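You operate a simulated robot arm through the tools that you are given. There is no shell and no other tool. Be economical: measure what you need, move in short steps, check, and stop when the job is done.

You run a simulated robot arm. Do the job below in one go: nothing can be reset, and whatever is moved stays where it is left.

JOB
Tube three is rolled too wide: plug it.
Fine: switch the isolator off first, then lift the expander and park it. Stand the mandrel in its block and push home the tube plug next to the zero button.

The check looks at the end state, three seconds after you hand in, the way a careful person would. Anything else that was tipped, shoved, dropped, spilled or broken makes it a failure.

ROBOT AND FRAMES
A 6-joint arm with a two-finger parallel gripper, fixed in place. Base frame: the origin is at the foot of the arm, x ahead of it, y to its left, z up. Units: m, rad, N and s.
With the tool pointing down near the work surface it reaches from about 0.24 to 0.64 m from the base axis. Its first joint turns from -1.152 to 1.152 rad. Payload 2.7 kg.
The tool frame sits at the grasp point between the pads (the TCP): z along the fingers, y along the line on which they close. The tips reach 0.023 m beyond it. Largest opening 0.094 m; finger width 0.038, thickness 0.01; the body of the gripper, 0.054 by 0.096 m, starts 0.039 m behind the TCP.
Orientation is that of the tool frame in the base frame, as [roll, pitch, yaw] about the fixed x, y, z axes, in that order (R = Rz(yaw) Ry(pitch) Rx(roll)). With the fingers straight down and closing along the base's y, the tool's x points along the base's -x, its y along +y and its z along -z.

CONTROLS
- The arm moves only by the tool send_rows. Its argument "motion" is a list of rows, each a list of 2 entries, a list of its own where there are three numbers: the shift along the tool's x, y, z in units of 50 mm (1.0 is 50 mm), then the turn, a rotation vector about the tool's x, y, z in units of 5 degrees (1.0 is 5 degrees). In form: [[[tx, ty, tz], [wx, wy, wz]], ...]. A call has 1 to 12 rows; each row shifts and turns the commanded pose from where the row before left it, along the tool's axes as they then stand. "jaw" is the opening, from 0 (shut) to 1 (fully open), set as the call begins (left out, the last holds). A call with a number of a shift or a turn outside -1 to 1 is refused whole. A row lasts 0.2 s, in which the tool goes at most 0.05 m and 0.15 rad; a call with a longer step from one row to the next is refused whole, and so is a gripper value outside its range. A pose out of reach is approached as far as the arm can. The call stops where the force on the tool passes 90 N (or 10 N more than at its start, if that is more) or the arm is blocked; 0.2 s more then pass. Each finger travels about 0.045 m/s and halts on what it meets, pressing with about 35 N; the grip force reading is that of the motor and also rises with nothing between the fingers. The clock runs only during rows and for 0.2 s after the last one: add rows that do not move to give the fingers time. The reply holds the time, the measured pose of the TCP, the force on the tool along the base axes, the opening and the grip force, in the units named above and with some noise.
- Cameras (640 x 400 px; columns grow to the right, rows downward): "scene" is fixed at [0.0757, -0.4291, 1.412]; the picture's right is [0.77, -0.64, 0.00], its down [-0.31, -0.38, -0.87] and it looks along [0.55, 0.67, -0.50] (base axes); focal length 320 px, centre (320, 200). "wrist" rides on the gripper at [-0.039, 0, -0.044] in the tool frame; the picture's right is [0.00, -1.00, 0.00], its down [0.97, 0.00, -0.24] and it looks along [0.24, 0.00, 0.97] (tool axes); focal length 218 px, centre (320, 200).
- snapshot(camera): a new picture of that camera. It takes no simulated time.
- measure_at(camera, pixels): for up to 12 pixels [column, row] of the newest picture of that camera ("zoom" is the newest enlarged one), the place [x, y, z] in the base frame of the surface seen there, good to about 0.002 m. It takes no simulated time.
- enlarge(camera, box): a new picture of the part [left, top, right, bottom] of that camera's present view, enlarged. It takes no simulated time.
- close_job(): hands the job in; it is judged then, once.

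Work in short steps. Measure before you move; look again where a grasp or a placing could have gone wrong, and mend it. You have 80 turns and 38 pictures in all, those below and enlarged ones among them. Open the gripper and draw the arm clear of the work before you hand the job in, unless the task says otherwise; then end with one line.

The tools are called after "Request:" as a command line: name --argument value ..., lists and objects as JSON in quotes. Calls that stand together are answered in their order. send_rows: Moves the arm, as the interface text tells. Its arguments: {"type":"object","properties":{"motion":{"type":"array","items":{"type":"array"}},"jaw":{"type":"number"}},"required":["motion"]} The other tools are called the same way: snapshot (camera) takes a picture; measure_at (camera, pixels) gives the place of the surface under pixels of a picture; enlarge (camera, box) takes an enlarged picture of a part of a camera's view; close_job () hands the job in.

At the start:

```text
t: 0.0
ee_pos: [0.3584, -0.0268, 1.27]
tcp_rot: [3.141, 0.0, -3.139]
force: [0.4, -0.4, -0.3]
opening: 0.0942
gripper_force: 0.0
```

scene: 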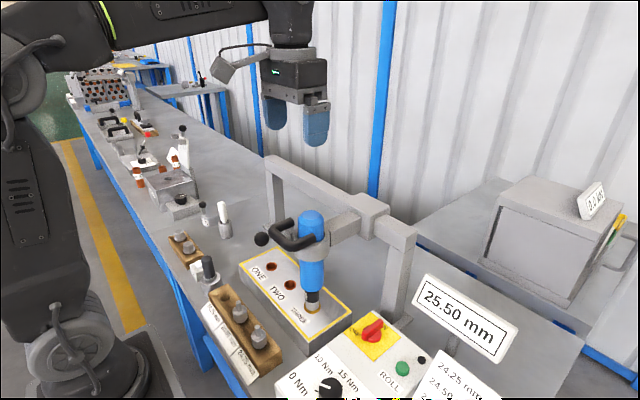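
wrist: 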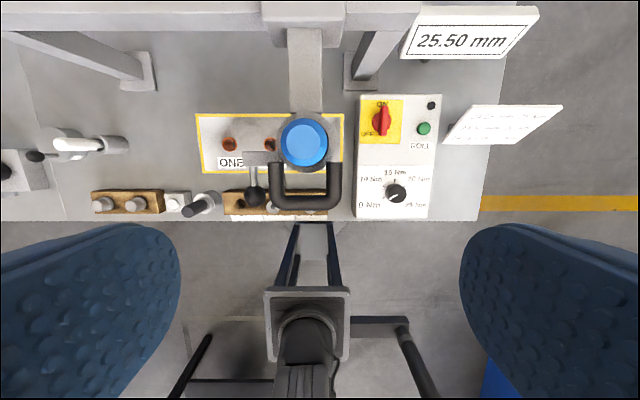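

The pictures show the expander (blue, scene 312,240) over tube three, with the isolator at (372,332). I enlarge the key areas to read labels and layout.

Request:
enlarge --camera "scene" --box '[160, 190, 360, 390]'

Request:
enlarge --camera "wrist" --box '[180, 80, 460, 230]'

Request:
enlarge --camera "scene" --box '[280, 260, 520, 400]'

```text
2.00 times, centred on (260, 290) of scene
```

zoom: 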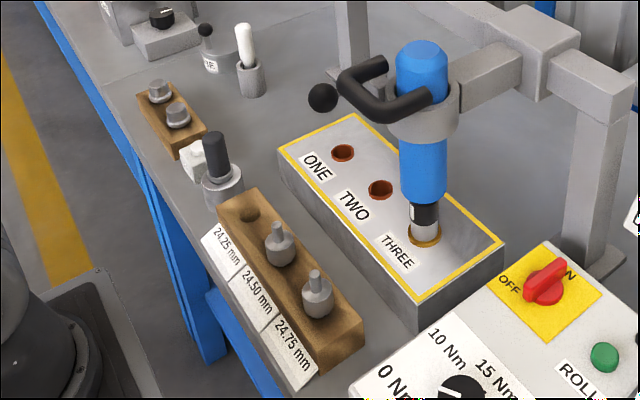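

```text
2.29 times, centred on (320, 155) of wrist
```

zoom: 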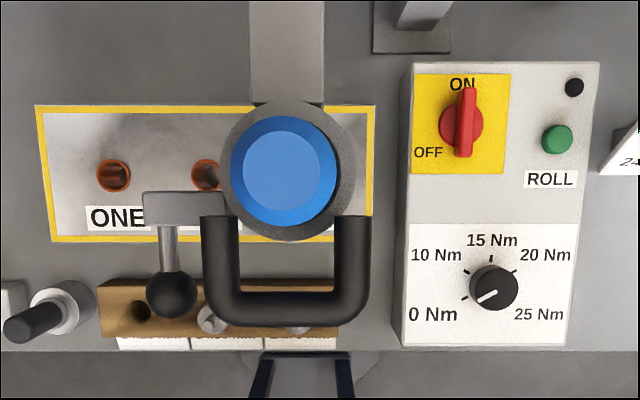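

```text
2.67 times, centred on (400, 330) of scene
```

zoom: 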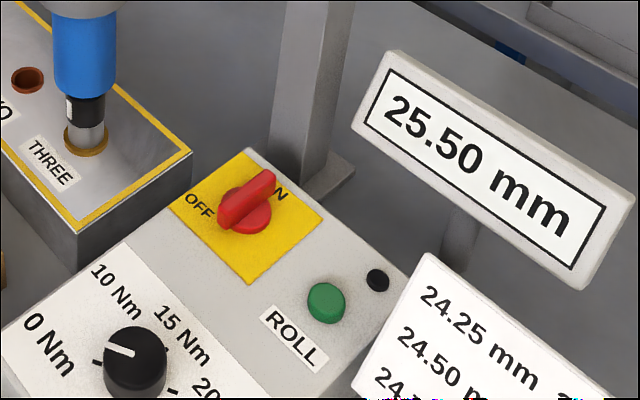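

I need closer looks at the small items to the left and at the expander's carriage.

Request:
enlarge --camera "scene" --box '[150, 190, 250, 290]'

Request:
enlarge --camera "scene" --box '[250, 190, 430, 320]'

Request:
enlarge --camera "wrist" --box '[0, 110, 240, 230]'

Request:
enlarge --camera "scene" --box '[90, 90, 250, 240]'

```text
4.00 times, centred on (200, 240) of scene
```

zoom: 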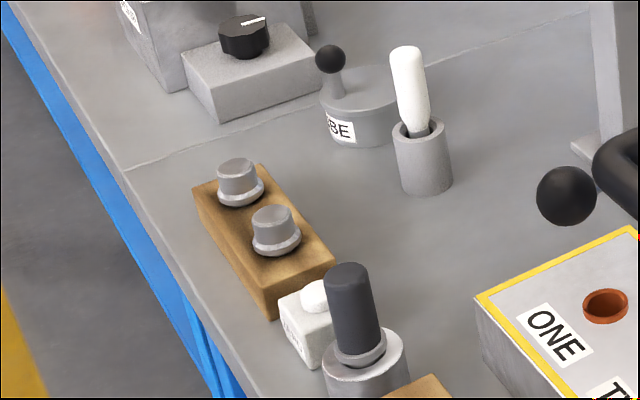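

```text
3.08 times, centred on (340, 255) of scene
```

zoom: 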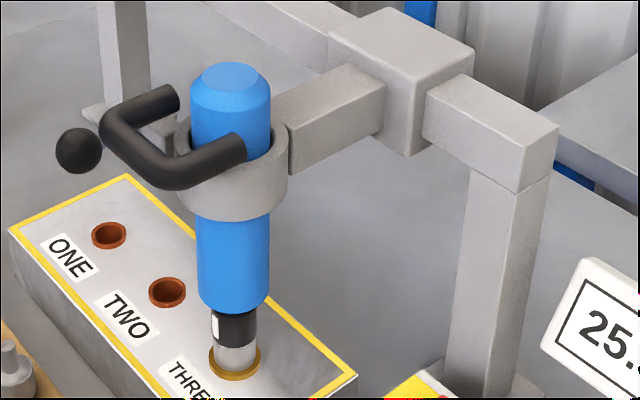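

```text
2.67 times, centred on (120, 170) of wrist
```

zoom: 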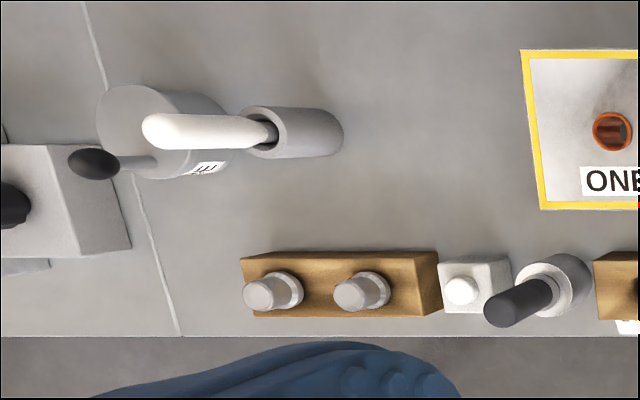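

```text
2.67 times, centred on (170, 165) of scene
```

zoom: 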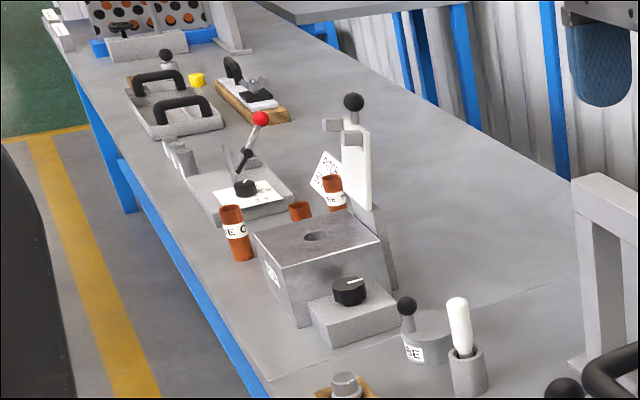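

I take measurements of the key objects in the scene view: isolator, expander, handle, ball lever, plugs, mandrel block, tube sheet.

Request:
measure_at --camera "scene" --pixels '[[313, 215], [312, 245], [261, 239], [290, 243], [313, 303], [376, 322], [363, 336], [365, 350], [312, 317], [178, 238], [186, 247], [222, 296]]'

Request:
measure_at --camera "wrist" --pixels '[[305, 142], [255, 197], [255, 173], [260, 158], [305, 202], [381, 112], [381, 130], [376, 122], [101, 204], [136, 204], [305, 70], [240, 200]]'

Request:
enlarge --camera "wrist" --box '[220, 110, 350, 220]'

```text
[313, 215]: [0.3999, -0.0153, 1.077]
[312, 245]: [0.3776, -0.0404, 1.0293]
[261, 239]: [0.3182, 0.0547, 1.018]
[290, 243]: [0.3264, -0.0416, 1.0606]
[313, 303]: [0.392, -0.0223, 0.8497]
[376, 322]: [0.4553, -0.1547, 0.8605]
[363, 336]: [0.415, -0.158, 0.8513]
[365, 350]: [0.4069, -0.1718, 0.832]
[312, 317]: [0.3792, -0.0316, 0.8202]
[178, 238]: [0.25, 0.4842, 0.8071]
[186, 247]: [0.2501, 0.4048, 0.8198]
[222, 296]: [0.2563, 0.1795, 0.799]
```

```text
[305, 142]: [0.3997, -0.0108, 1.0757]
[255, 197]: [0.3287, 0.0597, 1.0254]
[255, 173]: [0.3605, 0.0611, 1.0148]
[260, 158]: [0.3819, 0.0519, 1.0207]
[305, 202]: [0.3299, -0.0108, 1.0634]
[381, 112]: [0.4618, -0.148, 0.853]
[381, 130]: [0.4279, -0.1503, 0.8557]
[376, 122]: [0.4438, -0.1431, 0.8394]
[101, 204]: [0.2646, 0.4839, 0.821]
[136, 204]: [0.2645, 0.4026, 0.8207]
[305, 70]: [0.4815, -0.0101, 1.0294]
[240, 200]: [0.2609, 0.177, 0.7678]
```

```text
3.64 times, centred on (285, 165) of wrist
```

zoom: 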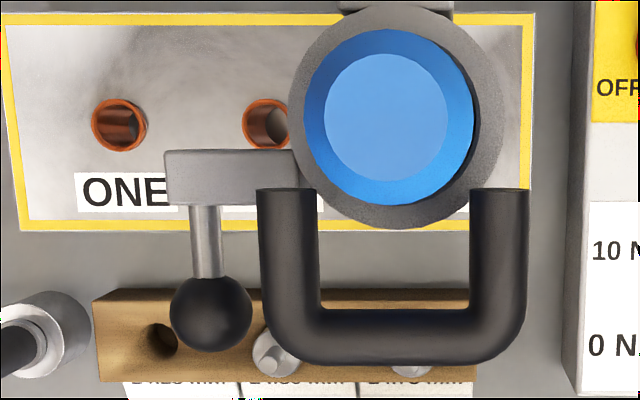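

The knob bar runs along x at about (0.445,-0.149), top z≈0.855. I measure the gantry posts, displays and panel around it before coming down.

Request:
measure_at --camera "wrist" --pixels '[[375, 40], [352, 60], [372, 75], [345, 88], [405, 50], [448, 135], [420, 100], [400, 190], [340, 20], [395, 192], [265, 175], [296, 115]]'

Request:
measure_at --camera "scene" --pixels '[[400, 235], [362, 200], [350, 220], [413, 237], [385, 310], [415, 290], [275, 160], [268, 200], [327, 246], [430, 360], [278, 215], [312, 270]]'

```text
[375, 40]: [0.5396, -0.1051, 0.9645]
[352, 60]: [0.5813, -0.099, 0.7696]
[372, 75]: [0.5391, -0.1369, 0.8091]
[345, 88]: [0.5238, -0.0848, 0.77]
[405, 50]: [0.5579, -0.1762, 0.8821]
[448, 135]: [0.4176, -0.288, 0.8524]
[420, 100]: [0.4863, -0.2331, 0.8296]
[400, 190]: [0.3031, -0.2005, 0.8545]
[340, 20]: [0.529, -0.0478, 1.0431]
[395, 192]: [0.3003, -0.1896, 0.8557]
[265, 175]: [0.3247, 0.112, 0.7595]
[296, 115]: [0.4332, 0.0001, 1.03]
```

```text
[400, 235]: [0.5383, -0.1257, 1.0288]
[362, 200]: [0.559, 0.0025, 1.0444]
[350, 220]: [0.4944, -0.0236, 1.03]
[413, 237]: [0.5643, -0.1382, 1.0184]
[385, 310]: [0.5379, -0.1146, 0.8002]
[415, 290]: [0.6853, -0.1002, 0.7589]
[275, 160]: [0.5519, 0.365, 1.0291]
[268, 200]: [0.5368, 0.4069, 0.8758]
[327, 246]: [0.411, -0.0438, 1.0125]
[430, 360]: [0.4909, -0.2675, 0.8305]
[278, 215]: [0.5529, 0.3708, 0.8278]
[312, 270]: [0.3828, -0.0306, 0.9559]
```

Posts stand at x≥0.538, clear of the knob. I move above the isolator and part-way down, then look.

Request:
send_rows --jaw 0.6 --motion '[[[-0.433, -0.611, 0], [0, 0, 0]], [[-0.433, -0.611, 0], [0, 0, 0]], [[-0.433, -0.611, 0], [0, 0, 0]], [[-0.433, -0.611, 0], [0, 0, 0]], [[0, 0, 0.9], [0, 0, 0]], [[0, 0, 0.9], [0, 0, 0]], [[0, 0, 0.9], [0, 0, 0]], [[0, 0, 0.9], [0, 0, 0]], [[0, 0, 0.9], [0, 0, 0]], [[0, 0, 0.9], [0, 0, 0]], [[0, 0, 0], [0, 0, 0]]]'

Request:
snapshot --camera "wrist"

```text
t: 2.4
ee_pos: [0.4443, -0.1498, 1.0]
tcp_rot: [3.141, -0.001, 3.141]
force: [-0.3, 0.0, 0.1]
opening: 0.0564
gripper_force: 0.0
```

```text
27 pictures are left
```

wrist: 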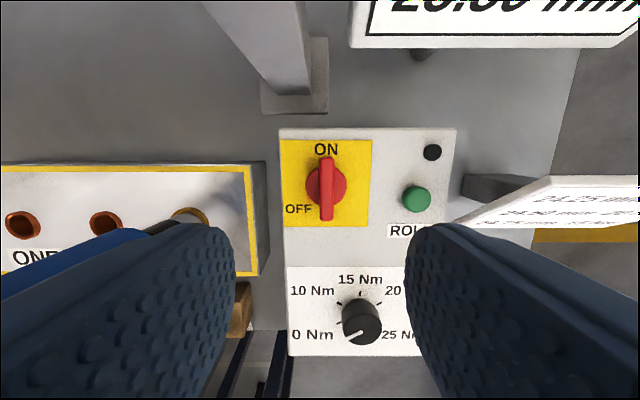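

The red bar spans (326,160)-(326,218) in the wrist view. I measure it precisely.

Request:
measure_at --camera "wrist" --pixels '[[326, 162], [326, 188], [326, 215], [321, 188], [331, 188], [312, 190], [340, 185], [295, 160], [355, 160], [298, 209], [326, 149], [415, 198]]'

```text
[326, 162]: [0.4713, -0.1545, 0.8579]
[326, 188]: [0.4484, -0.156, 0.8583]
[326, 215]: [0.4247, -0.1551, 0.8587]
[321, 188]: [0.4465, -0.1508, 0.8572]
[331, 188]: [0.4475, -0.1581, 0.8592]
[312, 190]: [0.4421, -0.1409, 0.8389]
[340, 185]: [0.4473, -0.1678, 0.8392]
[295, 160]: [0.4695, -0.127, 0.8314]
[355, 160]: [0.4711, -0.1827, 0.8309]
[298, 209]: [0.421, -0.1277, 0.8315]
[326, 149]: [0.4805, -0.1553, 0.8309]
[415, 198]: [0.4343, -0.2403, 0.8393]
```

Knob centre is about (0.447,-0.1545), bar top 0.858. I descend to z≈0.864 around the bar and close.

Request:
send_rows --motion '[[[-0.06, -0.1, 0.7], [0, 0, 0]], [[0, 0, 0.7], [0, 0, 0]], [[0, 0, 0.7], [0, 0, 0]], [[0, 0, 0.62], [0, 0, 0]], [[0, 0, 0], [0, 0, 0]]]'

Request:
send_rows --jaw 0 --motion '[[[0, 0, 0], [0, 0, 0]], [[0, 0, 0], [0, 0, 0]], [[0, 0, 0], [0, 0, 0]], [[0, 0, 0], [0, 0, 0]]]'

```text
t: 3.6
ee_pos: [0.4474, -0.1548, 0.8646]
tcp_rot: [3.141, 0.001, 3.141]
force: [-0.2, -1.1, -0.9]
opening: 0.0567
gripper_force: 0.1
```

```text
t: 4.6
ee_pos: [0.4464, -0.1562, 0.8649]
tcp_rot: [3.141, 0.002, -3.141]
force: [1.1, -6.9, -3.5]
opening: 0.013
gripper_force: 44.9
```

The bar is held (13 mm). I turn counter-clockwise (toward OFF), 60° first.

Request:
send_rows --motion '[[[0, 0, 0], [0, 0, -1]], [[0, 0, 0], [0, 0, -1]], [[0, 0, 0], [0, 0, -1]], [[0, 0, 0], [0, 0, -1]], [[0, 0, 0], [0, 0, -1]], [[0, 0, 0], [0, 0, -1]], [[0, 0, 0], [0, 0, -1]], [[0, 0, 0], [0, 0, -1]], [[0, 0, 0], [0, 0, -1]], [[0, 0, 0], [0, 0, -1]], [[0, 0, 0], [0, 0, -1]], [[0, 0, 0], [0, 0, -1]]]'

Request:
send_rows --motion '[[[0, 0, 0], [0, 0, -1]], [[0, 0, 0], [0, 0, -1]], [[0, 0, 0], [0, 0, -1]], [[0, 0, 0], [0, 0, -1]], [[0, 0, 0], [0, 0, -1]], [[0, 0, 0], [0, 0, -1]]]'

Request:
snapshot --camera "scene"

```text
t: 7.2
ee_pos: [0.4477, -0.1545, 0.8661]
tcp_rot: [3.139, 0.0, -2.093]
force: [-18.7, 13.7, 28.9]
opening: 0.0129
gripper_force: 44.7
```

```text
t: 8.6
ee_pos: [0.4448, -0.1542, 0.8646]
tcp_rot: [3.135, 0.001, -1.569]
force: [-26.0, 24.0, 32.5]
opening: 0.013
gripper_force: 45.1
```

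```text
26 pictures are left
```

scene: 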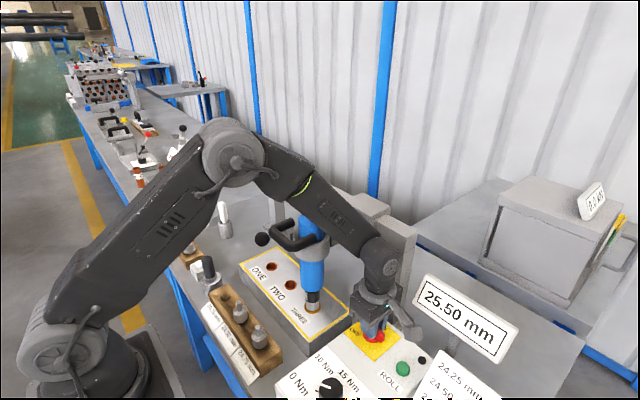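

Forces of ~30 N have built up; I check whether the knob followed.

Request:
enlarge --camera "scene" --box '[330, 290, 430, 380]'

```text
4.44 times, centred on (380, 335) of scene
```

zoom: 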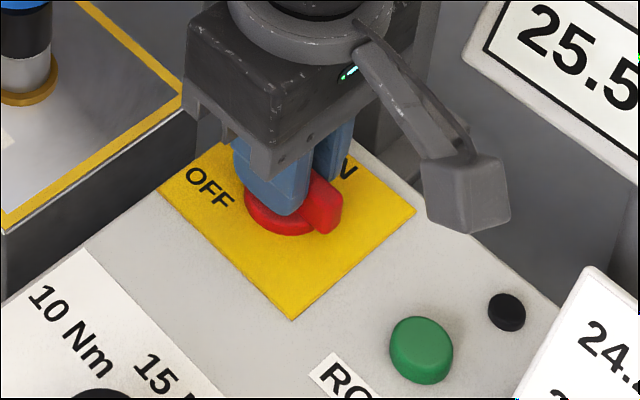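

The bar has turned 90°. The OFF label lies at about 135°, so I probe further to see whether there's a stop.

Request:
send_rows --motion '[[[0, 0, 0], [0, 0, -1]], [[0, 0, 0], [0, 0, -1]], [[0, 0, 0], [0, 0, 0]]]'

```text
t: 9.4
ee_pos: [0.445, -0.1545, 0.8656]
tcp_rot: [3.137, 0.003, -1.403]
force: [-23.3, 13.7, 23.4]
opening: 0.0182
gripper_force: 45.3
```

The opening grew to 18 mm, so the knob is at its stop. I back off 10°, release, and rise to look.

Request:
send_rows --motion '[[[0, 0, 0], [0, 0, 1]], [[0, 0, 0], [0, 0, 1]]]'

Request:
send_rows --jaw 0.5 --motion '[[[0, 0, 0], [0, 0, 0]], [[0, 0, 0], [0, 0, 0]], [[0, 0, -0.3], [0, 0, 0]], [[0, 0, -0.9], [0, 0, 0]], [[0, 0, -0.9], [0, 0, 0]], [[0, 0, -0.9], [0, 0, 0]]]'

Request:
snapshot --camera "wrist"

```text
t: 10.0
ee_pos: [0.4454, -0.156, 0.8645]
tcp_rot: [3.136, 0.0, -1.57]
force: [-26.5, -2.5, 17.7]
opening: 0.013
gripper_force: 44.9
```

```text
t: 11.4
ee_pos: [0.4464, -0.1546, 1.0145]
tcp_rot: [-3.142, 0.001, -1.572]
force: [-0.3, 0.4, 0.8]
opening: 0.0472
gripper_force: 0.1
```

```text
24 pictures are left
```

wrist: 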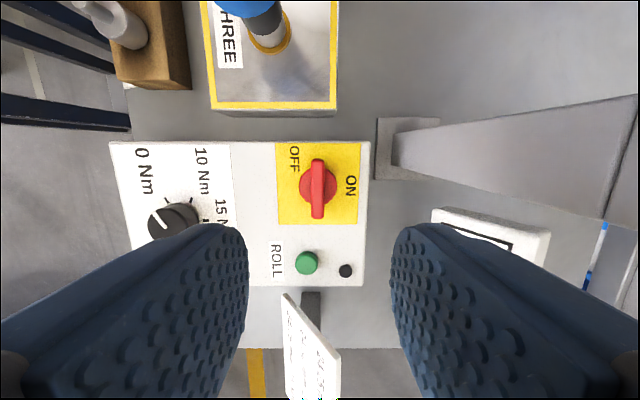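

The bar now stands square to ON, at its OFF stop. Next I go up and over to above the expander handle, keeping this orientation (fingers closing along x).

Request:
send_rows --jaw 0.55 --motion '[[[0, 0, -0.95], [0, 0, 0]], [[0, 0, -0.95], [0, 0, 0]], [[0, 0, -0.95], [0, 0, 0]], [[0, 0, -0.9], [0, 0, 0]], [[-0.58, 0.468, 0], [0, 0, 0]], [[-0.58, 0.468, 0], [0, 0, 0]], [[-0.58, 0.468, 0], [0, 0, 0]], [[-0.58, 0.468, 0], [0, 0, 0]], [[-0.58, 0.468, 0], [0, 0, 0]], [[0, 0, 0], [0, 0, 0]]]'

Request:
snapshot --camera "wrist"

```text
t: 13.6
ee_pos: [0.3286, -0.0099, 1.2008]
tcp_rot: [3.141, 0.0, -1.571]
force: [0.2, -0.9, -0.4]
opening: 0.0517
gripper_force: 0.1
```

```text
23 pictures are left
```

wrist: 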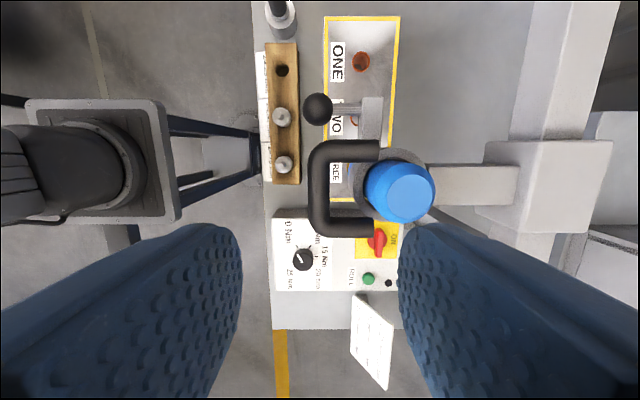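

The handle bar lies at column ~319, rows 150–225. I measure it with the ring and the ball lever.

Request:
measure_at --camera "wrist" --pixels '[[319, 190], [311, 190], [328, 190], [345, 151], [345, 224], [350, 190], [360, 175], [365, 150], [318, 108], [345, 108], [371, 115], [371, 100]]'

Request:
enlarge --camera "wrist" --box '[270, 60, 450, 260]'

```text
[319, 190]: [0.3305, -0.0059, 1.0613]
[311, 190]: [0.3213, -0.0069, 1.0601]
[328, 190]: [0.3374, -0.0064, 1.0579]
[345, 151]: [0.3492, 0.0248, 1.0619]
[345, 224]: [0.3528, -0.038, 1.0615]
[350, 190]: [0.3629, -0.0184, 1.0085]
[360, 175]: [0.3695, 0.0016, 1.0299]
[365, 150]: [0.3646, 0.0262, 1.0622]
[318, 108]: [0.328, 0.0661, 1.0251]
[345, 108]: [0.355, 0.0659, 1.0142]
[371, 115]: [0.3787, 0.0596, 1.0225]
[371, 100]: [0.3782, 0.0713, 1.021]
```

```text
2.00 times, centred on (360, 160) of wrist
```

zoom: 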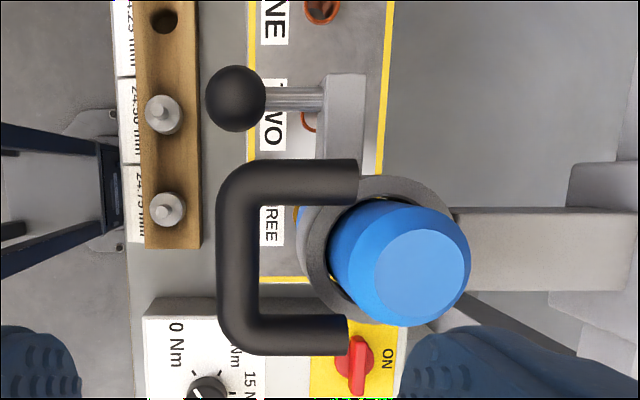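

Handle bar centre is x≈0.3297, z≈1.052, and ring top 1.03. I narrow the jaw, descend to z≈1.056, and grip.

Request:
send_rows --jaw 0.37 --motion '[[[0, -0.02, 0.7], [0, 0, 0]], [[0, 0, 0.7], [0, 0, 0]], [[0, 0, 0.75], [0, 0, 0]], [[0, 0, 0.75], [0, 0, 0]], [[0, 0, 0], [0, 0, 0]]]'

Request:
send_rows --jaw 0 --motion '[[[0, 0, 0], [0, 0, 0]], [[0, 0, 0], [0, 0, 0]], [[0, 0, 0], [0, 0, 0]]]'

Request:
send_rows --motion '[[[0, 0, -0.2], [0, 0, 0]], [[0, 0, -0.2], [0, 0, 0]], [[0, 0, 0], [0, 0, 0]]]'

```text
t: 14.8
ee_pos: [0.3308, -0.0109, 1.0565]
tcp_rot: [-3.141, 0.0, -1.572]
force: [0.0, -0.6, 1.0]
opening: 0.0349
gripper_force: 0.2
```

```text
t: 15.6
ee_pos: [0.3276, -0.0104, 1.056]
tcp_rot: [3.135, 0.0, -1.572]
force: [-28.0, 0.0, -0.3]
opening: 0.0199
gripper_force: 44.6
```

```text
t: 16.4
ee_pos: [0.3277, -0.0091, 1.0759]
tcp_rot: [3.131, 0.0, -1.571]
force: [-29.2, -1.6, -3.8]
opening: 0.02
gripper_force: 44.8
```

It rises with little vertical force; the sideways 29 N suggests my command is ~3 mm too far in +x. I correct that and lift a little more, then look.

Request:
send_rows --motion '[[[0, 0.06, -0.2], [0, 0, 0]], [[0, 0, -0.4], [0, 0, 0]], [[0, 0, 0], [0, 0, 0]]]'

Request:
enlarge --camera "scene" --box '[210, 140, 430, 320]'

```text
t: 17.2
ee_pos: [0.3289, -0.0094, 1.1082]
tcp_rot: [-3.14, 0.0, -1.571]
force: [-12.4, 0.3, -3.7]
opening: 0.0198
gripper_force: 45.0
```

```text
2.22 times, centred on (320, 230) of scene
```

zoom: 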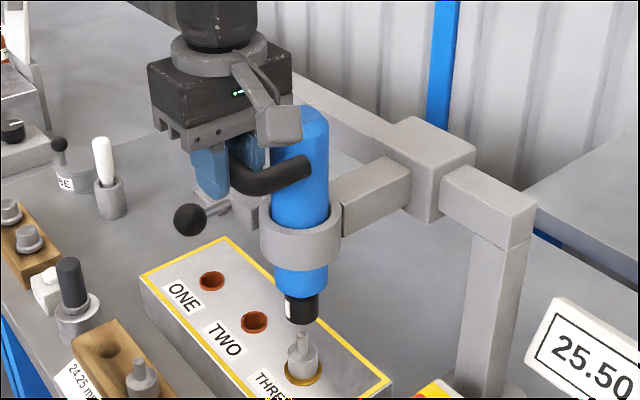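

The expander slides up through the ring and the mandrel stays in tube three. I continue lifting gently to find the top of the travel.

Request:
send_rows --motion '[[[0, 0.02, -0.3], [0, 0, 0]], [[0, 0, -0.3], [0, 0, 0]], [[0, 0, 0], [0, 0, 0]]]'

Request:
send_rows --motion '[[[0, 0, -0.3], [0, 0, 0]], [[0, 0, 0], [0, 0, 0]]]'

```text
t: 18.0
ee_pos: [0.328, -0.0094, 1.1351]
tcp_rot: [3.14, 0.0, -1.571]
force: [14.5, 0.8, -36.4]
opening: 0.0198
gripper_force: 45.2
```

```text
t: 18.6
ee_pos: [0.3277, -0.0112, 1.1534]
tcp_rot: [-3.141, 0.001, -1.57]
force: [0.9, 0.5, 0.5]
opening: 0.0
gripper_force: 42.2
```

The opening dropped to 0, so I slipped off the handle at the top stop (~1.135). I check where the expander is now.

Request:
enlarge --camera "scene" --box '[210, 140, 430, 320]'

```text
2.22 times, centred on (320, 230) of scene
```

zoom: 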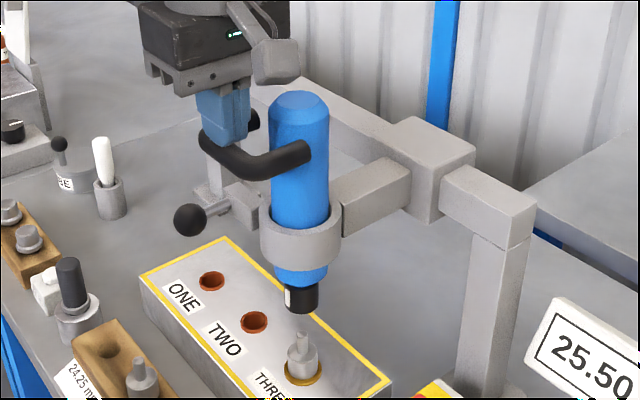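

The expander stayed up, handle at zoom (250,160). I measure its height now and after a second's wait to see whether it holds by itself.

Request:
measure_at --camera "zoom" --pixels '[[300, 105], [250, 160], [190, 219], [218, 210], [238, 205], [222, 175], [303, 360], [302, 335], [210, 190], [246, 225]]'

Request:
send_rows --motion '[[[0, 0, -0.5], [0, 0, 0]], [[0, 0, -0.5], [0, 0, 0]], [[0, 0, -0.5], [0, 0, 0]], [[0, 0, -0.5], [0, 0, 0]], [[0, 0, 0], [0, 0, 0]], [[0, 0, 0], [0, 0, 0]]]'

Request:
enlarge --camera "scene" --box '[250, 160, 370, 260]'

```text
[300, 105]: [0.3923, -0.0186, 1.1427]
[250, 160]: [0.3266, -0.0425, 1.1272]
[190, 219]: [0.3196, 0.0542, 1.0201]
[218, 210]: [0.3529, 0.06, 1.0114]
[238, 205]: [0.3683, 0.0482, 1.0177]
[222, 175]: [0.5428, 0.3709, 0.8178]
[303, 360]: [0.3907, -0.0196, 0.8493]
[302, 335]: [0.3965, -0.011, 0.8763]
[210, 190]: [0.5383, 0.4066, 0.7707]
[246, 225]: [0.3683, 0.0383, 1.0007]
```

```text
t: 20.0
ee_pos: [0.3267, -0.0096, 1.2529]
tcp_rot: [3.141, 0.0, -1.571]
force: [0.0, 0.1, -0.7]
opening: 0.0001
gripper_force: 42.8
```

```text
4.00 times, centred on (310, 210) of scene
```

zoom: 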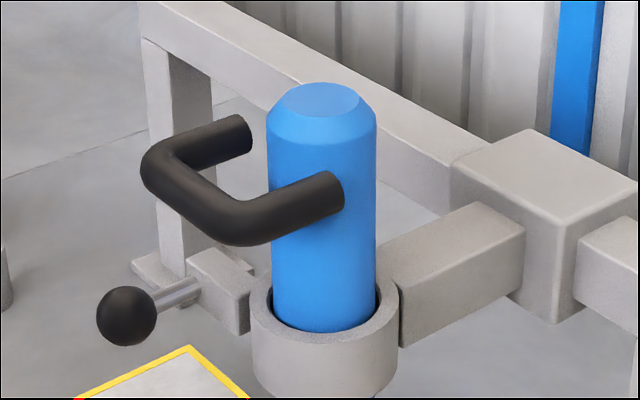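

Request:
measure_at --camera "zoom" --pixels '[[320, 100], [190, 200], [300, 205], [126, 315], [175, 292], [215, 270], [325, 330], [240, 225]]'

```text
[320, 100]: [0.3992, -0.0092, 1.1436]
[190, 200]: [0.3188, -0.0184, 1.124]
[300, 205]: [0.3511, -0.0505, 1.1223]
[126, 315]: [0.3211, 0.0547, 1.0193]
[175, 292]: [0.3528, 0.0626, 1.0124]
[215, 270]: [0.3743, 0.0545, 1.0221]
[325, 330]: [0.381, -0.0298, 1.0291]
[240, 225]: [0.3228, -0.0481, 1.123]
```

The expander holds at top z≈1.143 (raised 68 mm). With the tool still directly above tube three, parking probably means a latch or sliding the carriage along the beam; I regrip the handle and test sideways motion gently.

Request:
send_rows --jaw 0.37 --motion '[[[0, 0, 0], [0, 0, 0]], [[0, 0, 0], [0, 0, 0]], [[0, -0.02, 0.65], [0, 0, 0]], [[0, 0, 0.65], [0, 0, 0]], [[0, 0, 0.65], [0, 0, 0]], [[0, 0, 0.65], [0, 0, 0]], [[0, 0, 0], [0, 0, 0]]]'

Request:
send_rows --jaw 0 --motion '[[[0, 0, 0], [0, 0, 0]], [[0, 0, 0], [0, 0, 0]], [[0, 0, 0], [0, 0, 0]]]'

Request:
send_rows --motion '[[[-0.1, 0, 0], [0, 0, 0]], [[-0.1, 0, 0], [0, 0, 0]], [[0, 0, 0], [0, 0, 0]]]'

```text
t: 21.6
ee_pos: [0.3301, -0.0103, 1.1227]
tcp_rot: [-3.14, 0.002, -1.57]
force: [0.3, -0.1, 0.1]
opening: 0.0347
gripper_force: 0.0
```

```text
t: 22.4
ee_pos: [0.3274, -0.0098, 1.1224]
tcp_rot: [-3.141, 0.001, -1.571]
force: [-5.0, 0.6, -0.9]
opening: 0.0198
gripper_force: 44.9
```

```text
t: 23.2
ee_pos: [0.3285, -0.0004, 1.1214]
tcp_rot: [-3.141, -0.001, -1.569]
force: [-2.6, -1.4, 1.2]
opening: 0.02
gripper_force: 44.9
```

It moved 10 mm in y with almost no force — either sliding or swivelling. I move 20 mm further and look.

Request:
send_rows --motion '[[[-0.2, 0, 0], [0, 0, 0]], [[-0.2, 0, 0], [0, 0, 0]], [[0, 0, 0], [0, 0, 0]]]'

Request:
enlarge --camera "scene" --box '[210, 140, 430, 320]'

```text
t: 24.0
ee_pos: [0.3288, 0.0199, 1.1224]
tcp_rot: [3.141, 0.001, -1.569]
force: [-4.5, 0.7, 1.6]
opening: 0.0195
gripper_force: 45.1
```

```text
2.22 times, centred on (320, 230) of scene
```

zoom: 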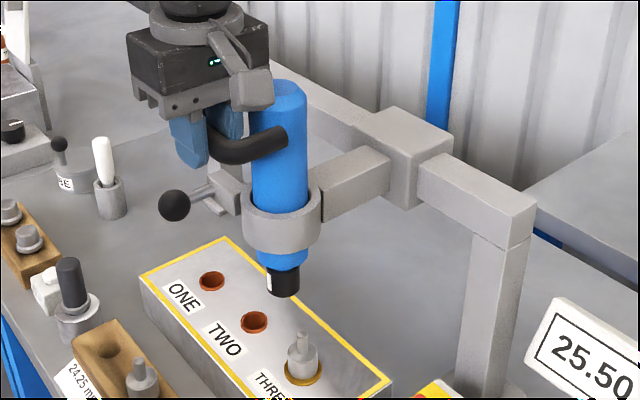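

The whole carriage slides along the beam. I measure things along its path (brush pot, left post) before sliding it left.

Request:
measure_at --camera "scene" --pixels '[[222, 205], [225, 230], [203, 205], [208, 265], [268, 158], [266, 190], [300, 180], [195, 262], [206, 282]]'

Request:
enlarge --camera "scene" --box '[240, 140, 400, 240]'

```text
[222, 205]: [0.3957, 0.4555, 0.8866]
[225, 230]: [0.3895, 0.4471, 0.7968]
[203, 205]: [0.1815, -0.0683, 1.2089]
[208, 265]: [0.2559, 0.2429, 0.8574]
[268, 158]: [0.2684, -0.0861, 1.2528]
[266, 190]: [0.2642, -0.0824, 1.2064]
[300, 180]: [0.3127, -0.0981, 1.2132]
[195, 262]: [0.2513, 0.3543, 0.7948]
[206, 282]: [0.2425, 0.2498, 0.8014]
```

```text
4.00 times, centred on (320, 190) of scene
```

zoom: 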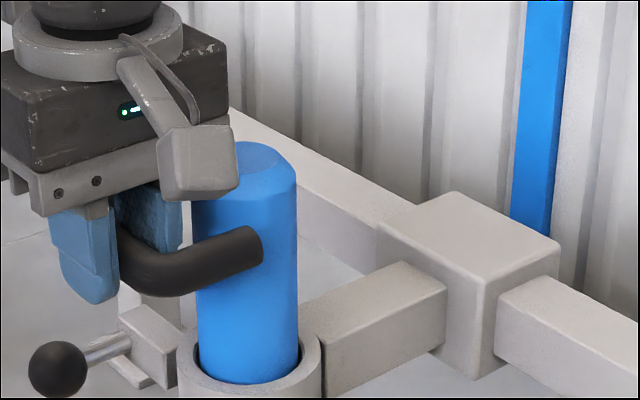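

The brush top (z≈0.89) is below the raised chuck. I slide the carriage left in moderate steps.

Request:
send_rows --motion '[[[-0.4, 0, 0], [0, 0, 0]], [[-0.5, 0, 0], [0, 0, 0]], [[-0.5, 0, 0], [0, 0, 0]], [[-0.5, 0, 0], [0, 0, 0]], [[-0.5, 0, 0], [0, 0, 0]], [[-0.5, 0, 0], [0, 0, 0]], [[-0.4, 0, 0], [0, 0, 0]], [[0, 0, 0], [0, 0, 0]]]'

Request:
snapshot --camera "scene"

```text
t: 25.8
ee_pos: [0.3289, 0.1859, 1.1215]
tcp_rot: [3.141, 0.0, -1.572]
force: [-4.9, 1.0, 3.1]
opening: 0.0196
gripper_force: 45.3
```

```text
16 pictures are left
```

scene: 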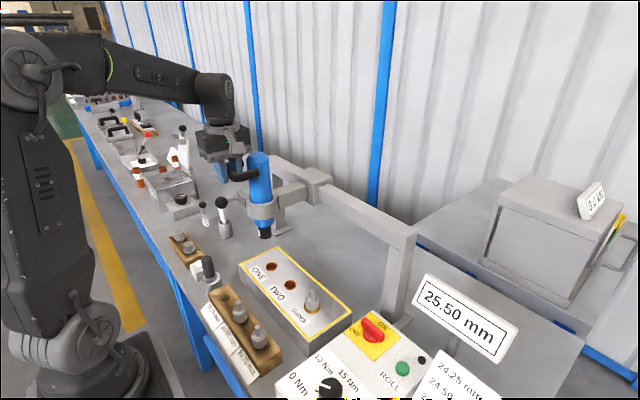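

The carriage slides freely. I continue left toward the end stop with smaller steps.

Request:
send_rows --motion '[[[-0.5, 0, 0], [0, 0, 0]], [[-0.5, 0, 0], [0, 0, 0]], [[-0.5, 0, 0], [0, 0, 0]], [[-0.3, 0, 0], [0, 0, 0]], [[0, 0, 0], [0, 0, 0]]]'

Request:
send_rows --motion '[[[-0.2, 0, 0], [0, 0, 0]], [[-0.2, 0, 0], [0, 0, 0]], [[0, 0, 0], [0, 0, 0]]]'

```text
t: 27.0
ee_pos: [0.3278, 0.2759, 1.1217]
tcp_rot: [-3.138, 0.0, -1.572]
force: [2.0, 4.6, -1.5]
opening: 0.0198
gripper_force: 45.1
```

```text
t: 27.8
ee_pos: [0.329, 0.2867, 1.122]
tcp_rot: [3.132, -0.019, -1.577]
force: [-11.0, -73.4, 3.5]
opening: 0.0197
gripper_force: 44.9
```

The end stop is at about y=0.28 (73 N back-force). I relax the push, release the handle, rise, and look at the parked carriage.

Request:
send_rows --motion '[[[0.2, 0, 0], [0, 0, 0]], [[0, 0, 0], [0, 0, 0]]]'

Request:
send_rows --jaw 0.37 --motion '[[[0, 0, 0], [0, 0, 0]], [[0, 0, 0], [0, 0, 0]], [[0, 0, -0.5], [0, 0, 0]], [[0, 0, -0.8], [0, 0, 0]], [[0, 0, -0.8], [0, 0, 0]], [[0.9, 0, 0], [0, 0, 0]], [[0.9, 0, 0], [0, 0, 0]], [[0, 0, 0], [0, 0, 0]]]'

Request:
enlarge --camera "scene" --box '[180, 120, 340, 240]'

```text
t: 28.4
ee_pos: [0.3292, 0.2859, 1.1216]
tcp_rot: [-3.14, 0.0, -1.572]
force: [1.2, -12.2, -5.1]
opening: 0.0197
gripper_force: 45.3
```

```text
t: 30.2
ee_pos: [0.3292, 0.1955, 1.2268]
tcp_rot: [3.141, 0.001, -1.571]
force: [0.0, 0.5, 0.8]
opening: 0.0346
gripper_force: 0.1
```

```text
3.33 times, centred on (260, 180) of scene
```

zoom: 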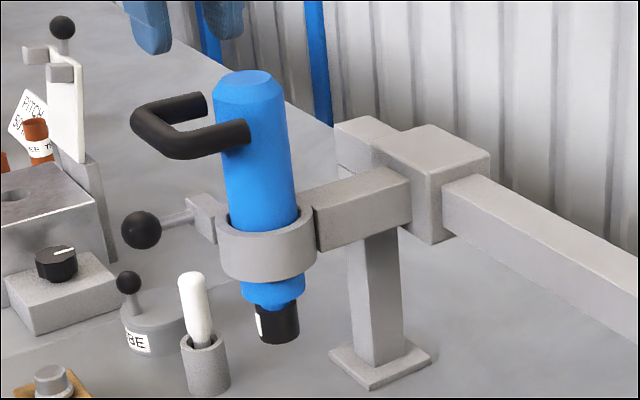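

The expander is raised and parked at the beam's end stop, clear of the tube sheet. Next I move above the mandrel in tube three (about 0.394,-0.013) and look with the wrist camera.

Request:
send_rows --jaw 0.6 --motion '[[[0.826, -0.264, 0], [0, 0, 0]], [[0.826, -0.264, 0], [0, 0, 0]], [[0.826, -0.264, 0], [0, 0, 0]], [[0.826, -0.264, 0], [0, 0, 0]], [[0.826, -0.264, 0], [0, 0, 0]], [[0, 0, 0.9], [0, 0, 0]], [[0, 0, 0.9], [0, 0, 0]], [[0, 0, 0.9], [0, 0, 0]], [[0, 0, 0.7], [0, 0, 0]], [[0, 0, 0], [0, 0, 0]]]'

Request:
snapshot --camera "wrist"

```text
t: 32.4
ee_pos: [0.3943, -0.0124, 1.0573]
tcp_rot: [3.14, 0.0, -1.569]
force: [1.0, -0.4, -0.3]
opening: 0.0564
gripper_force: 0.0
```

```text
14 pictures are left
```

wrist: 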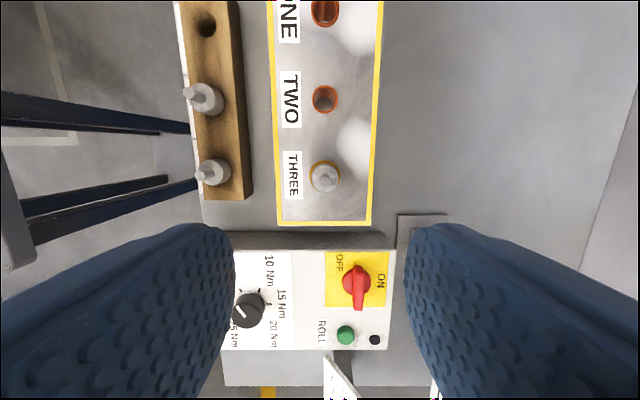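

The mandrel is at (325,176) and the empty 24.25 mm hole at (206,25). I measure both and a neighbour mandrel for reference heights.

Request:
enlarge --camera "wrist" --box '[180, 0, 400, 220]'

Request:
measure_at --camera "wrist" --pixels '[[325, 171], [325, 181], [316, 177], [334, 178], [206, 24], [196, 24], [216, 24], [192, 95], [205, 102], [237, 60], [325, 99], [345, 190]]'

```text
1.82 times, centred on (290, 110) of wrist
```

zoom: 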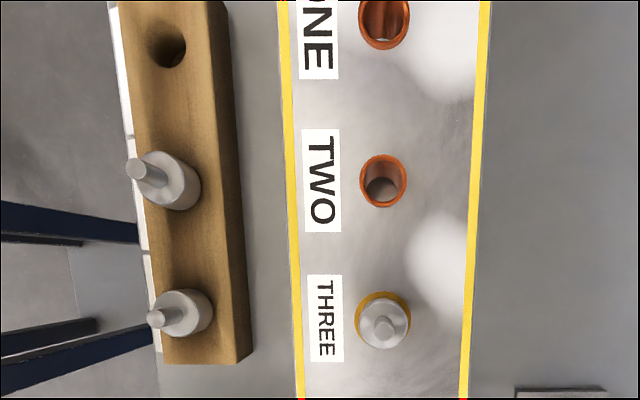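

```text
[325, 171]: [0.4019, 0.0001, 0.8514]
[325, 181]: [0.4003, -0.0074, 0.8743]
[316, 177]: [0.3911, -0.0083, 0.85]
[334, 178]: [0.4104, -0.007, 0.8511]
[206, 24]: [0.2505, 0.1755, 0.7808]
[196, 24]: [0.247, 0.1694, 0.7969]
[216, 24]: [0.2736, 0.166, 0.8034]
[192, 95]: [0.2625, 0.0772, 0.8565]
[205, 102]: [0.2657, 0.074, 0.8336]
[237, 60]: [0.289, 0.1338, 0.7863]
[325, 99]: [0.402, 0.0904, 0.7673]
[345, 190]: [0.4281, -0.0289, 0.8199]
```

Mandrel axis ≈ (0.4005,-0.0075), body top 0.851; empty hole ≈ (0.2605,0.164), block top 0.803. I lower to z≈0.850 and grip the body.

Request:
send_rows --motion '[[[-0.098, -0.124, 0.7], [0, 0, 0]], [[0, 0, 0.8], [0, 0, 0]], [[0, 0, 0.8], [0, 0, 0]], [[0, 0, 0.8], [0, 0, 0]], [[0, 0, 0.6], [0, 0, 0]], [[0, 0, 0.44], [0, 0, 0]], [[0, 0, 0], [0, 0, 0]]]'

Request:
send_rows --jaw 0 --motion '[[[0, 0, 0], [0, 0, 0]], [[0, 0, 0], [0, 0, 0]], [[0, 0, 0], [0, 0, 0]], [[0, 0, 0], [0, 0, 0]]]'

```text
t: 34.0
ee_pos: [0.4006, -0.0069, 0.8504]
tcp_rot: [-3.14, 0.002, -1.572]
force: [0.2, 0.5, -0.4]
opening: 0.0567
gripper_force: 0.1
```

```text
t: 35.0
ee_pos: [0.4, -0.0068, 0.8503]
tcp_rot: [-3.141, -0.001, -1.572]
force: [0.2, -0.6, -0.4]
opening: 0.0303
gripper_force: 34.6
```

The grip holds at 30 mm with no side force. I lift slowly.

Request:
send_rows --motion '[[[0, 0, -0.2], [0, 0, 0]], [[0, 0, -0.4], [0, 0, 0]], [[0, 0, -0.4], [0, 0, 0]], [[0, 0, -0.6], [0, 0, 0]], [[0, 0, -0.6], [0, 0, 0]], [[0, 0, 0], [0, 0, 0]]]'

Request:
enlarge --camera "scene" --box '[200, 200, 400, 380]'

```text
t: 36.4
ee_pos: [0.401, -0.0072, 0.9607]
tcp_rot: [-3.141, 0.0, -1.57]
force: [-0.3, -0.7, -3.7]
opening: 0.0301
gripper_force: 34.8
```

```text
2.22 times, centred on (300, 290) of scene
```

zoom: 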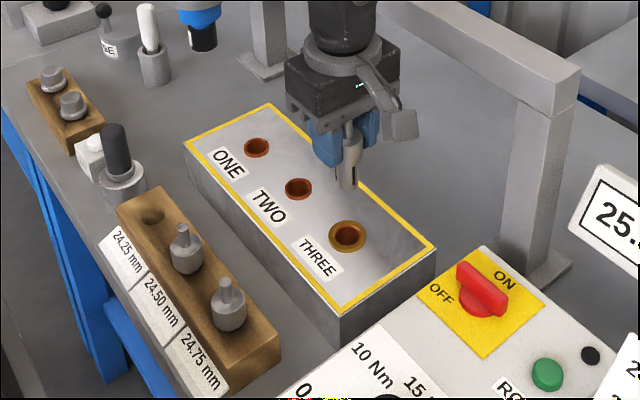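

The mandrel is out, held upright. I carry it above the empty 24.25 hole.

Request:
measure_at --camera "zoom" --pixels '[[347, 183], [347, 170], [348, 237], [152, 212], [185, 235], [182, 252], [72, 105], [74, 92], [52, 72], [90, 145]]'

Request:
send_rows --motion '[[[-0.685, 0.56, 0], [0, 0, 0]], [[-0.685, 0.56, 0], [0, 0, 0]], [[-0.685, 0.56, 0], [0, 0, 0]], [[-0.685, 0.56, 0], [0, 0, 0]], [[-0.685, 0.56, 0], [0, 0, 0]], [[0, 0, 0.5], [0, 0, 0]], [[0, 0, 0], [0, 0, 0]]]'

Request:
snapshot --camera "wrist"

```text
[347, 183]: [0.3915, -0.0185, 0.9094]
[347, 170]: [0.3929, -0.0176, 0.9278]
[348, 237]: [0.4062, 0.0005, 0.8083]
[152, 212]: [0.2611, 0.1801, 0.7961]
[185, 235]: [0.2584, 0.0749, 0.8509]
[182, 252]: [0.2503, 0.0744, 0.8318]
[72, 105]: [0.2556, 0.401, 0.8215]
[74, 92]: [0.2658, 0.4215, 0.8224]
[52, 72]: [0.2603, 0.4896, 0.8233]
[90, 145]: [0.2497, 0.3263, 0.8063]
```

```text
t: 38.0
ee_pos: [0.2612, 0.1643, 0.9346]
tcp_rot: [-3.14, -0.001, -1.571]
force: [-0.1, -0.4, -3.6]
opening: 0.03
gripper_force: 34.9
```

```text
11 pictures are left
```

wrist: 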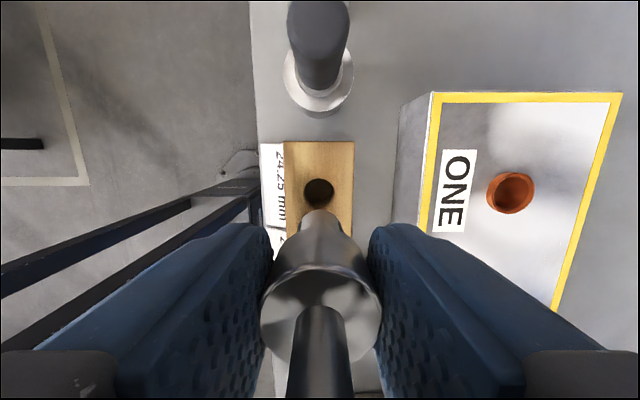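

Hole centre computes to (0.2604,0.1659), mandrel axis at the TCP y (0.1643); I shift +1.6 mm in y, -0.8 mm in x and descend to start insertion.

Request:
send_rows --motion '[[[-0.032, 0.016, 0.4], [0, 0, 0]], [[0, 0, 0.4], [0, 0, 0]], [[0, 0, 0.4], [0, 0, 0]], [[0, 0, 0.2], [0, 0, 0]], [[0, 0, 0.1], [0, 0, 0]], [[0, 0, 0.1], [0, 0, 0]], [[0, 0, 0.1], [0, 0, 0]], [[0, 0, 0], [0, 0, 0]]]'

```text
t: 39.8
ee_pos: [0.2592, 0.1648, 0.8499]
tcp_rot: [-3.139, -0.001, -1.571]
force: [-0.5, 0.2, -2.2]
opening: 0.03
gripper_force: 35.3
```

No contact force yet. I continue down slowly to the seat depth (~0.833).

Request:
send_rows --motion '[[[0, 0, 0.1], [0, 0, 0]], [[0, 0, 0.1], [0, 0, 0]], [[0, 0, 0.06], [0, 0, 0]], [[0, 0, 0], [0, 0, 0]]]'

```text
t: 40.8
ee_pos: [0.2597, 0.1662, 0.8369]
tcp_rot: [-3.14, 0.0, -1.57]
force: [-0.2, -0.3, -2.8]
opening: 0.0301
gripper_force: 35.0
```

Request:
send_rows --motion '[[[0, 0, 0.06], [0, 0, 0]], [[0, 0, 0.04], [0, 0, 0]], [[0, 0, 0.03], [0, 0, 0]], [[0, 0, 0], [0, 0, 0]]]'

```text
t: 41.8
ee_pos: [0.2605, 0.1662, 0.8317]
tcp_rot: [-3.139, 0.002, -1.571]
force: [-5.5, -2.3, 28.2]
opening: 0.0301
gripper_force: 34.4
```

Contact at 0.832 matches the expected seat height. I open and rise, then check and look at the plugs.

Request:
send_rows --jaw 0.6 --motion '[[[0, 0, -0.04], [0, 0, 0]], [[0, 0, 0], [0, 0, 0]], [[0, 0, 0], [0, 0, 0]], [[0, 0, -0.4], [0, 0, 0]], [[0, 0, -0.9], [0, 0, 0]], [[0, 0, -0.9], [0, 0, 0]], [[0, 0, -0.9], [0, 0, 0]], [[0, 0, -0.9], [0, 0, 0]], [[-0.7, 0, 0], [0, 0, 0]], [[-0.7, 0, 0], [0, 0, 0]], [[-0.7, 0, 0], [0, 0, 0]], [[0, 0, 0], [0, 0, 0]]]'

Request:
snapshot --camera "wrist"

Request:
enlarge --camera "scene" --box '[150, 200, 310, 380]'

```text
t: 44.4
ee_pos: [0.2617, 0.2704, 1.0327]
tcp_rot: [-3.14, -0.001, -1.571]
force: [0.4, -0.7, -0.5]
opening: 0.0564
gripper_force: 0.0
```

```text
10 pictures are left
```

wrist: 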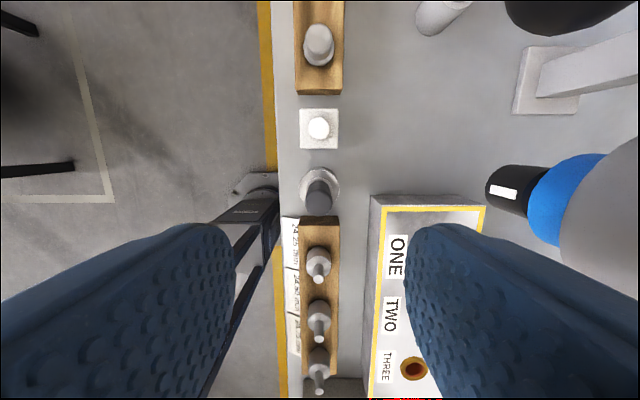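

```text
2.22 times, centred on (230, 290) of scene
```

zoom: 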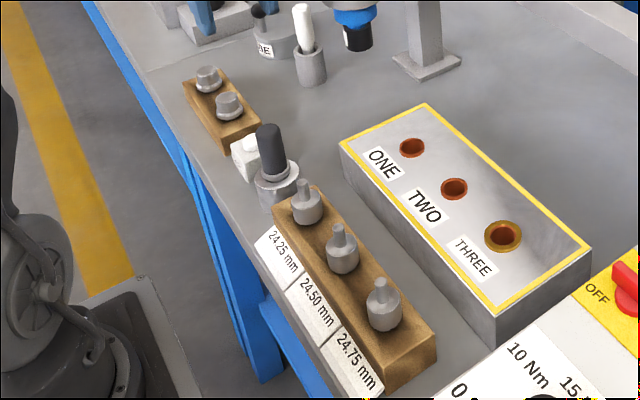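

The mandrel stands upright in its 24.25 hole. The plug next to the white zero button (319,128) is at (319,42); I move above it, keeping x small to stay clear of the parked handle and ball.

Request:
send_rows --motion '[[[-0.4, 0.3, 0], [0, 0, 0]], [[-0.55, 0, 0], [0, 0, 0]], [[-0.55, 0, 0], [0, 0, 0]], [[-0.55, 0, 0], [0, 0, 0]], [[-0.55, 0, 0], [0, 0, 0]], [[0, -0.3, 0.5], [0, 0, 0]], [[0, 0, 0.8], [0, 0, 0]], [[0, 0, 0], [0, 0, 0]]]'

Request:
snapshot --camera "wrist"

```text
t: 46.2
ee_pos: [0.2667, 0.3977, 0.9674]
tcp_rot: [-3.139, 0.0, -1.571]
force: [-0.7, -0.4, 0.0]
opening: 0.0564
gripper_force: 0.0
out of reach, approached as far as the arm can: row 5
```

```text
8 pictures are left
```

wrist: 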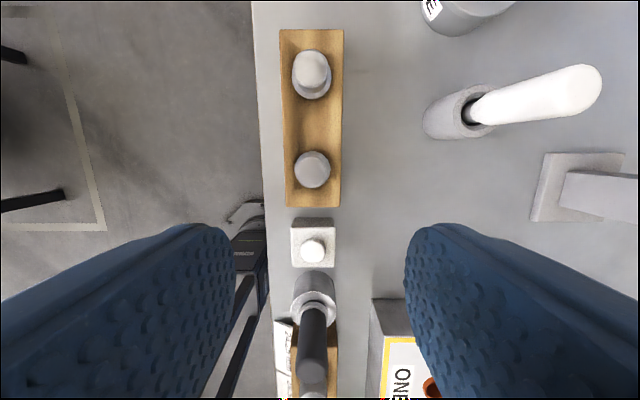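

The plug top is at (313,168) in the wrist view. I measure its head, flange and block.

Request:
measure_at --camera "wrist" --pixels '[[313, 168], [302, 168], [324, 168], [313, 157], [313, 179], [313, 186], [296, 178], [331, 178], [290, 130], [335, 130], [312, 250], [315, 375]]'

Request:
enlarge --camera "wrist" --box '[260, 120, 360, 220]'

```text
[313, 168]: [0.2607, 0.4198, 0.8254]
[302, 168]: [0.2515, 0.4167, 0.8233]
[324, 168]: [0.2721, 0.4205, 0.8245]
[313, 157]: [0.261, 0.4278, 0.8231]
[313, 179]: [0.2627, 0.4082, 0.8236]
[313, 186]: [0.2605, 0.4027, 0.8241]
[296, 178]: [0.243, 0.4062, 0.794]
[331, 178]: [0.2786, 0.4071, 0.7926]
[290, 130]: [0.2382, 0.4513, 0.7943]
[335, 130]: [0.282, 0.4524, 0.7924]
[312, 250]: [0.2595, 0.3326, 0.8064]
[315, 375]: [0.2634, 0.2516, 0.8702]
```

```text
4.00 times, centred on (310, 170) of wrist
```

zoom: 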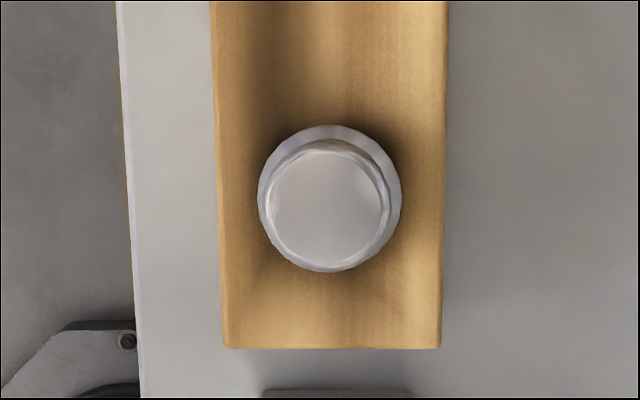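

Plug axis ≈ (0.2596,0.415), head top 0.824, flange ~0.80 on block 0.793. It's near the reach limit, so I move in laterally first and check the reached position.

Request:
send_rows --motion '[[[-0.344, 0.144, 0], [0, 0, 0]], [[0, 0, 0.8], [0, 0, 0]], [[0, 0, 0], [0, 0, 0]]]'

```text
t: 47.0
ee_pos: [0.2604, 0.415, 0.9277]
tcp_rot: [-3.141, 0.002, -1.571]
force: [-0.3, -0.8, 0.3]
opening: 0.0562
gripper_force: 0.0
```

Reached. I descend to z≈0.828 around the plug head (tips just above the flange) and close.

Request:
send_rows --motion '[[[0, 0.016, 0.7], [0, 0, 0]], [[0, 0, 0.7], [0, 0, 0]], [[0, 0, 0.4], [0, 0, 0]], [[0, 0, 0.2], [0, 0, 0]], [[0, 0, 0], [0, 0, 0]]]'

Request:
send_rows --jaw 0 --motion '[[[0, 0, 0], [0, 0, 0]], [[0, 0, 0], [0, 0, 0]], [[0, 0, 0], [0, 0, 0]], [[0, 0, 0], [0, 0, 0]]]'

```text
t: 48.2
ee_pos: [0.2599, 0.4134, 0.8266]
tcp_rot: [3.14, 0.001, -1.57]
force: [0.3, 0.0, -0.2]
opening: 0.0565
gripper_force: 0.1
```

```text
t: 49.2
ee_pos: [0.2598, 0.4141, 0.8255]
tcp_rot: [3.141, 0.001, -1.571]
force: [0.4, 0.5, -0.2]
opening: 0.0325
gripper_force: 35.8
```

Gripped at 32.5 mm, no side load. I lift slowly and check.

Request:
send_rows --motion '[[[0, 0, -0.2], [0, 0, 0]], [[0, 0, -0.4], [0, 0, 0]], [[0, 0, -0.6], [0, 0, 0]], [[0, 0, -0.7], [0, 0, 0]], [[0, 0, 0], [0, 0, 0]]]'

Request:
enlarge --camera "scene" --box '[130, 160, 270, 270]'

```text
t: 50.4
ee_pos: [0.2589, 0.4139, 0.9253]
tcp_rot: [-3.141, -0.001, -1.571]
force: [-0.5, 0.4, -2.0]
opening: 0.0326
gripper_force: 35.0
```

```text
3.64 times, centred on (200, 215) of scene
```

zoom: 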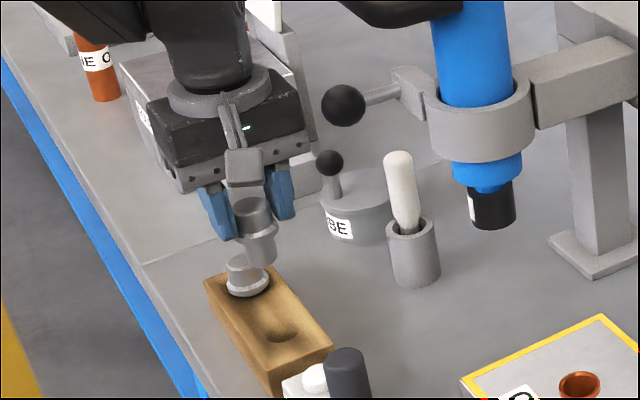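

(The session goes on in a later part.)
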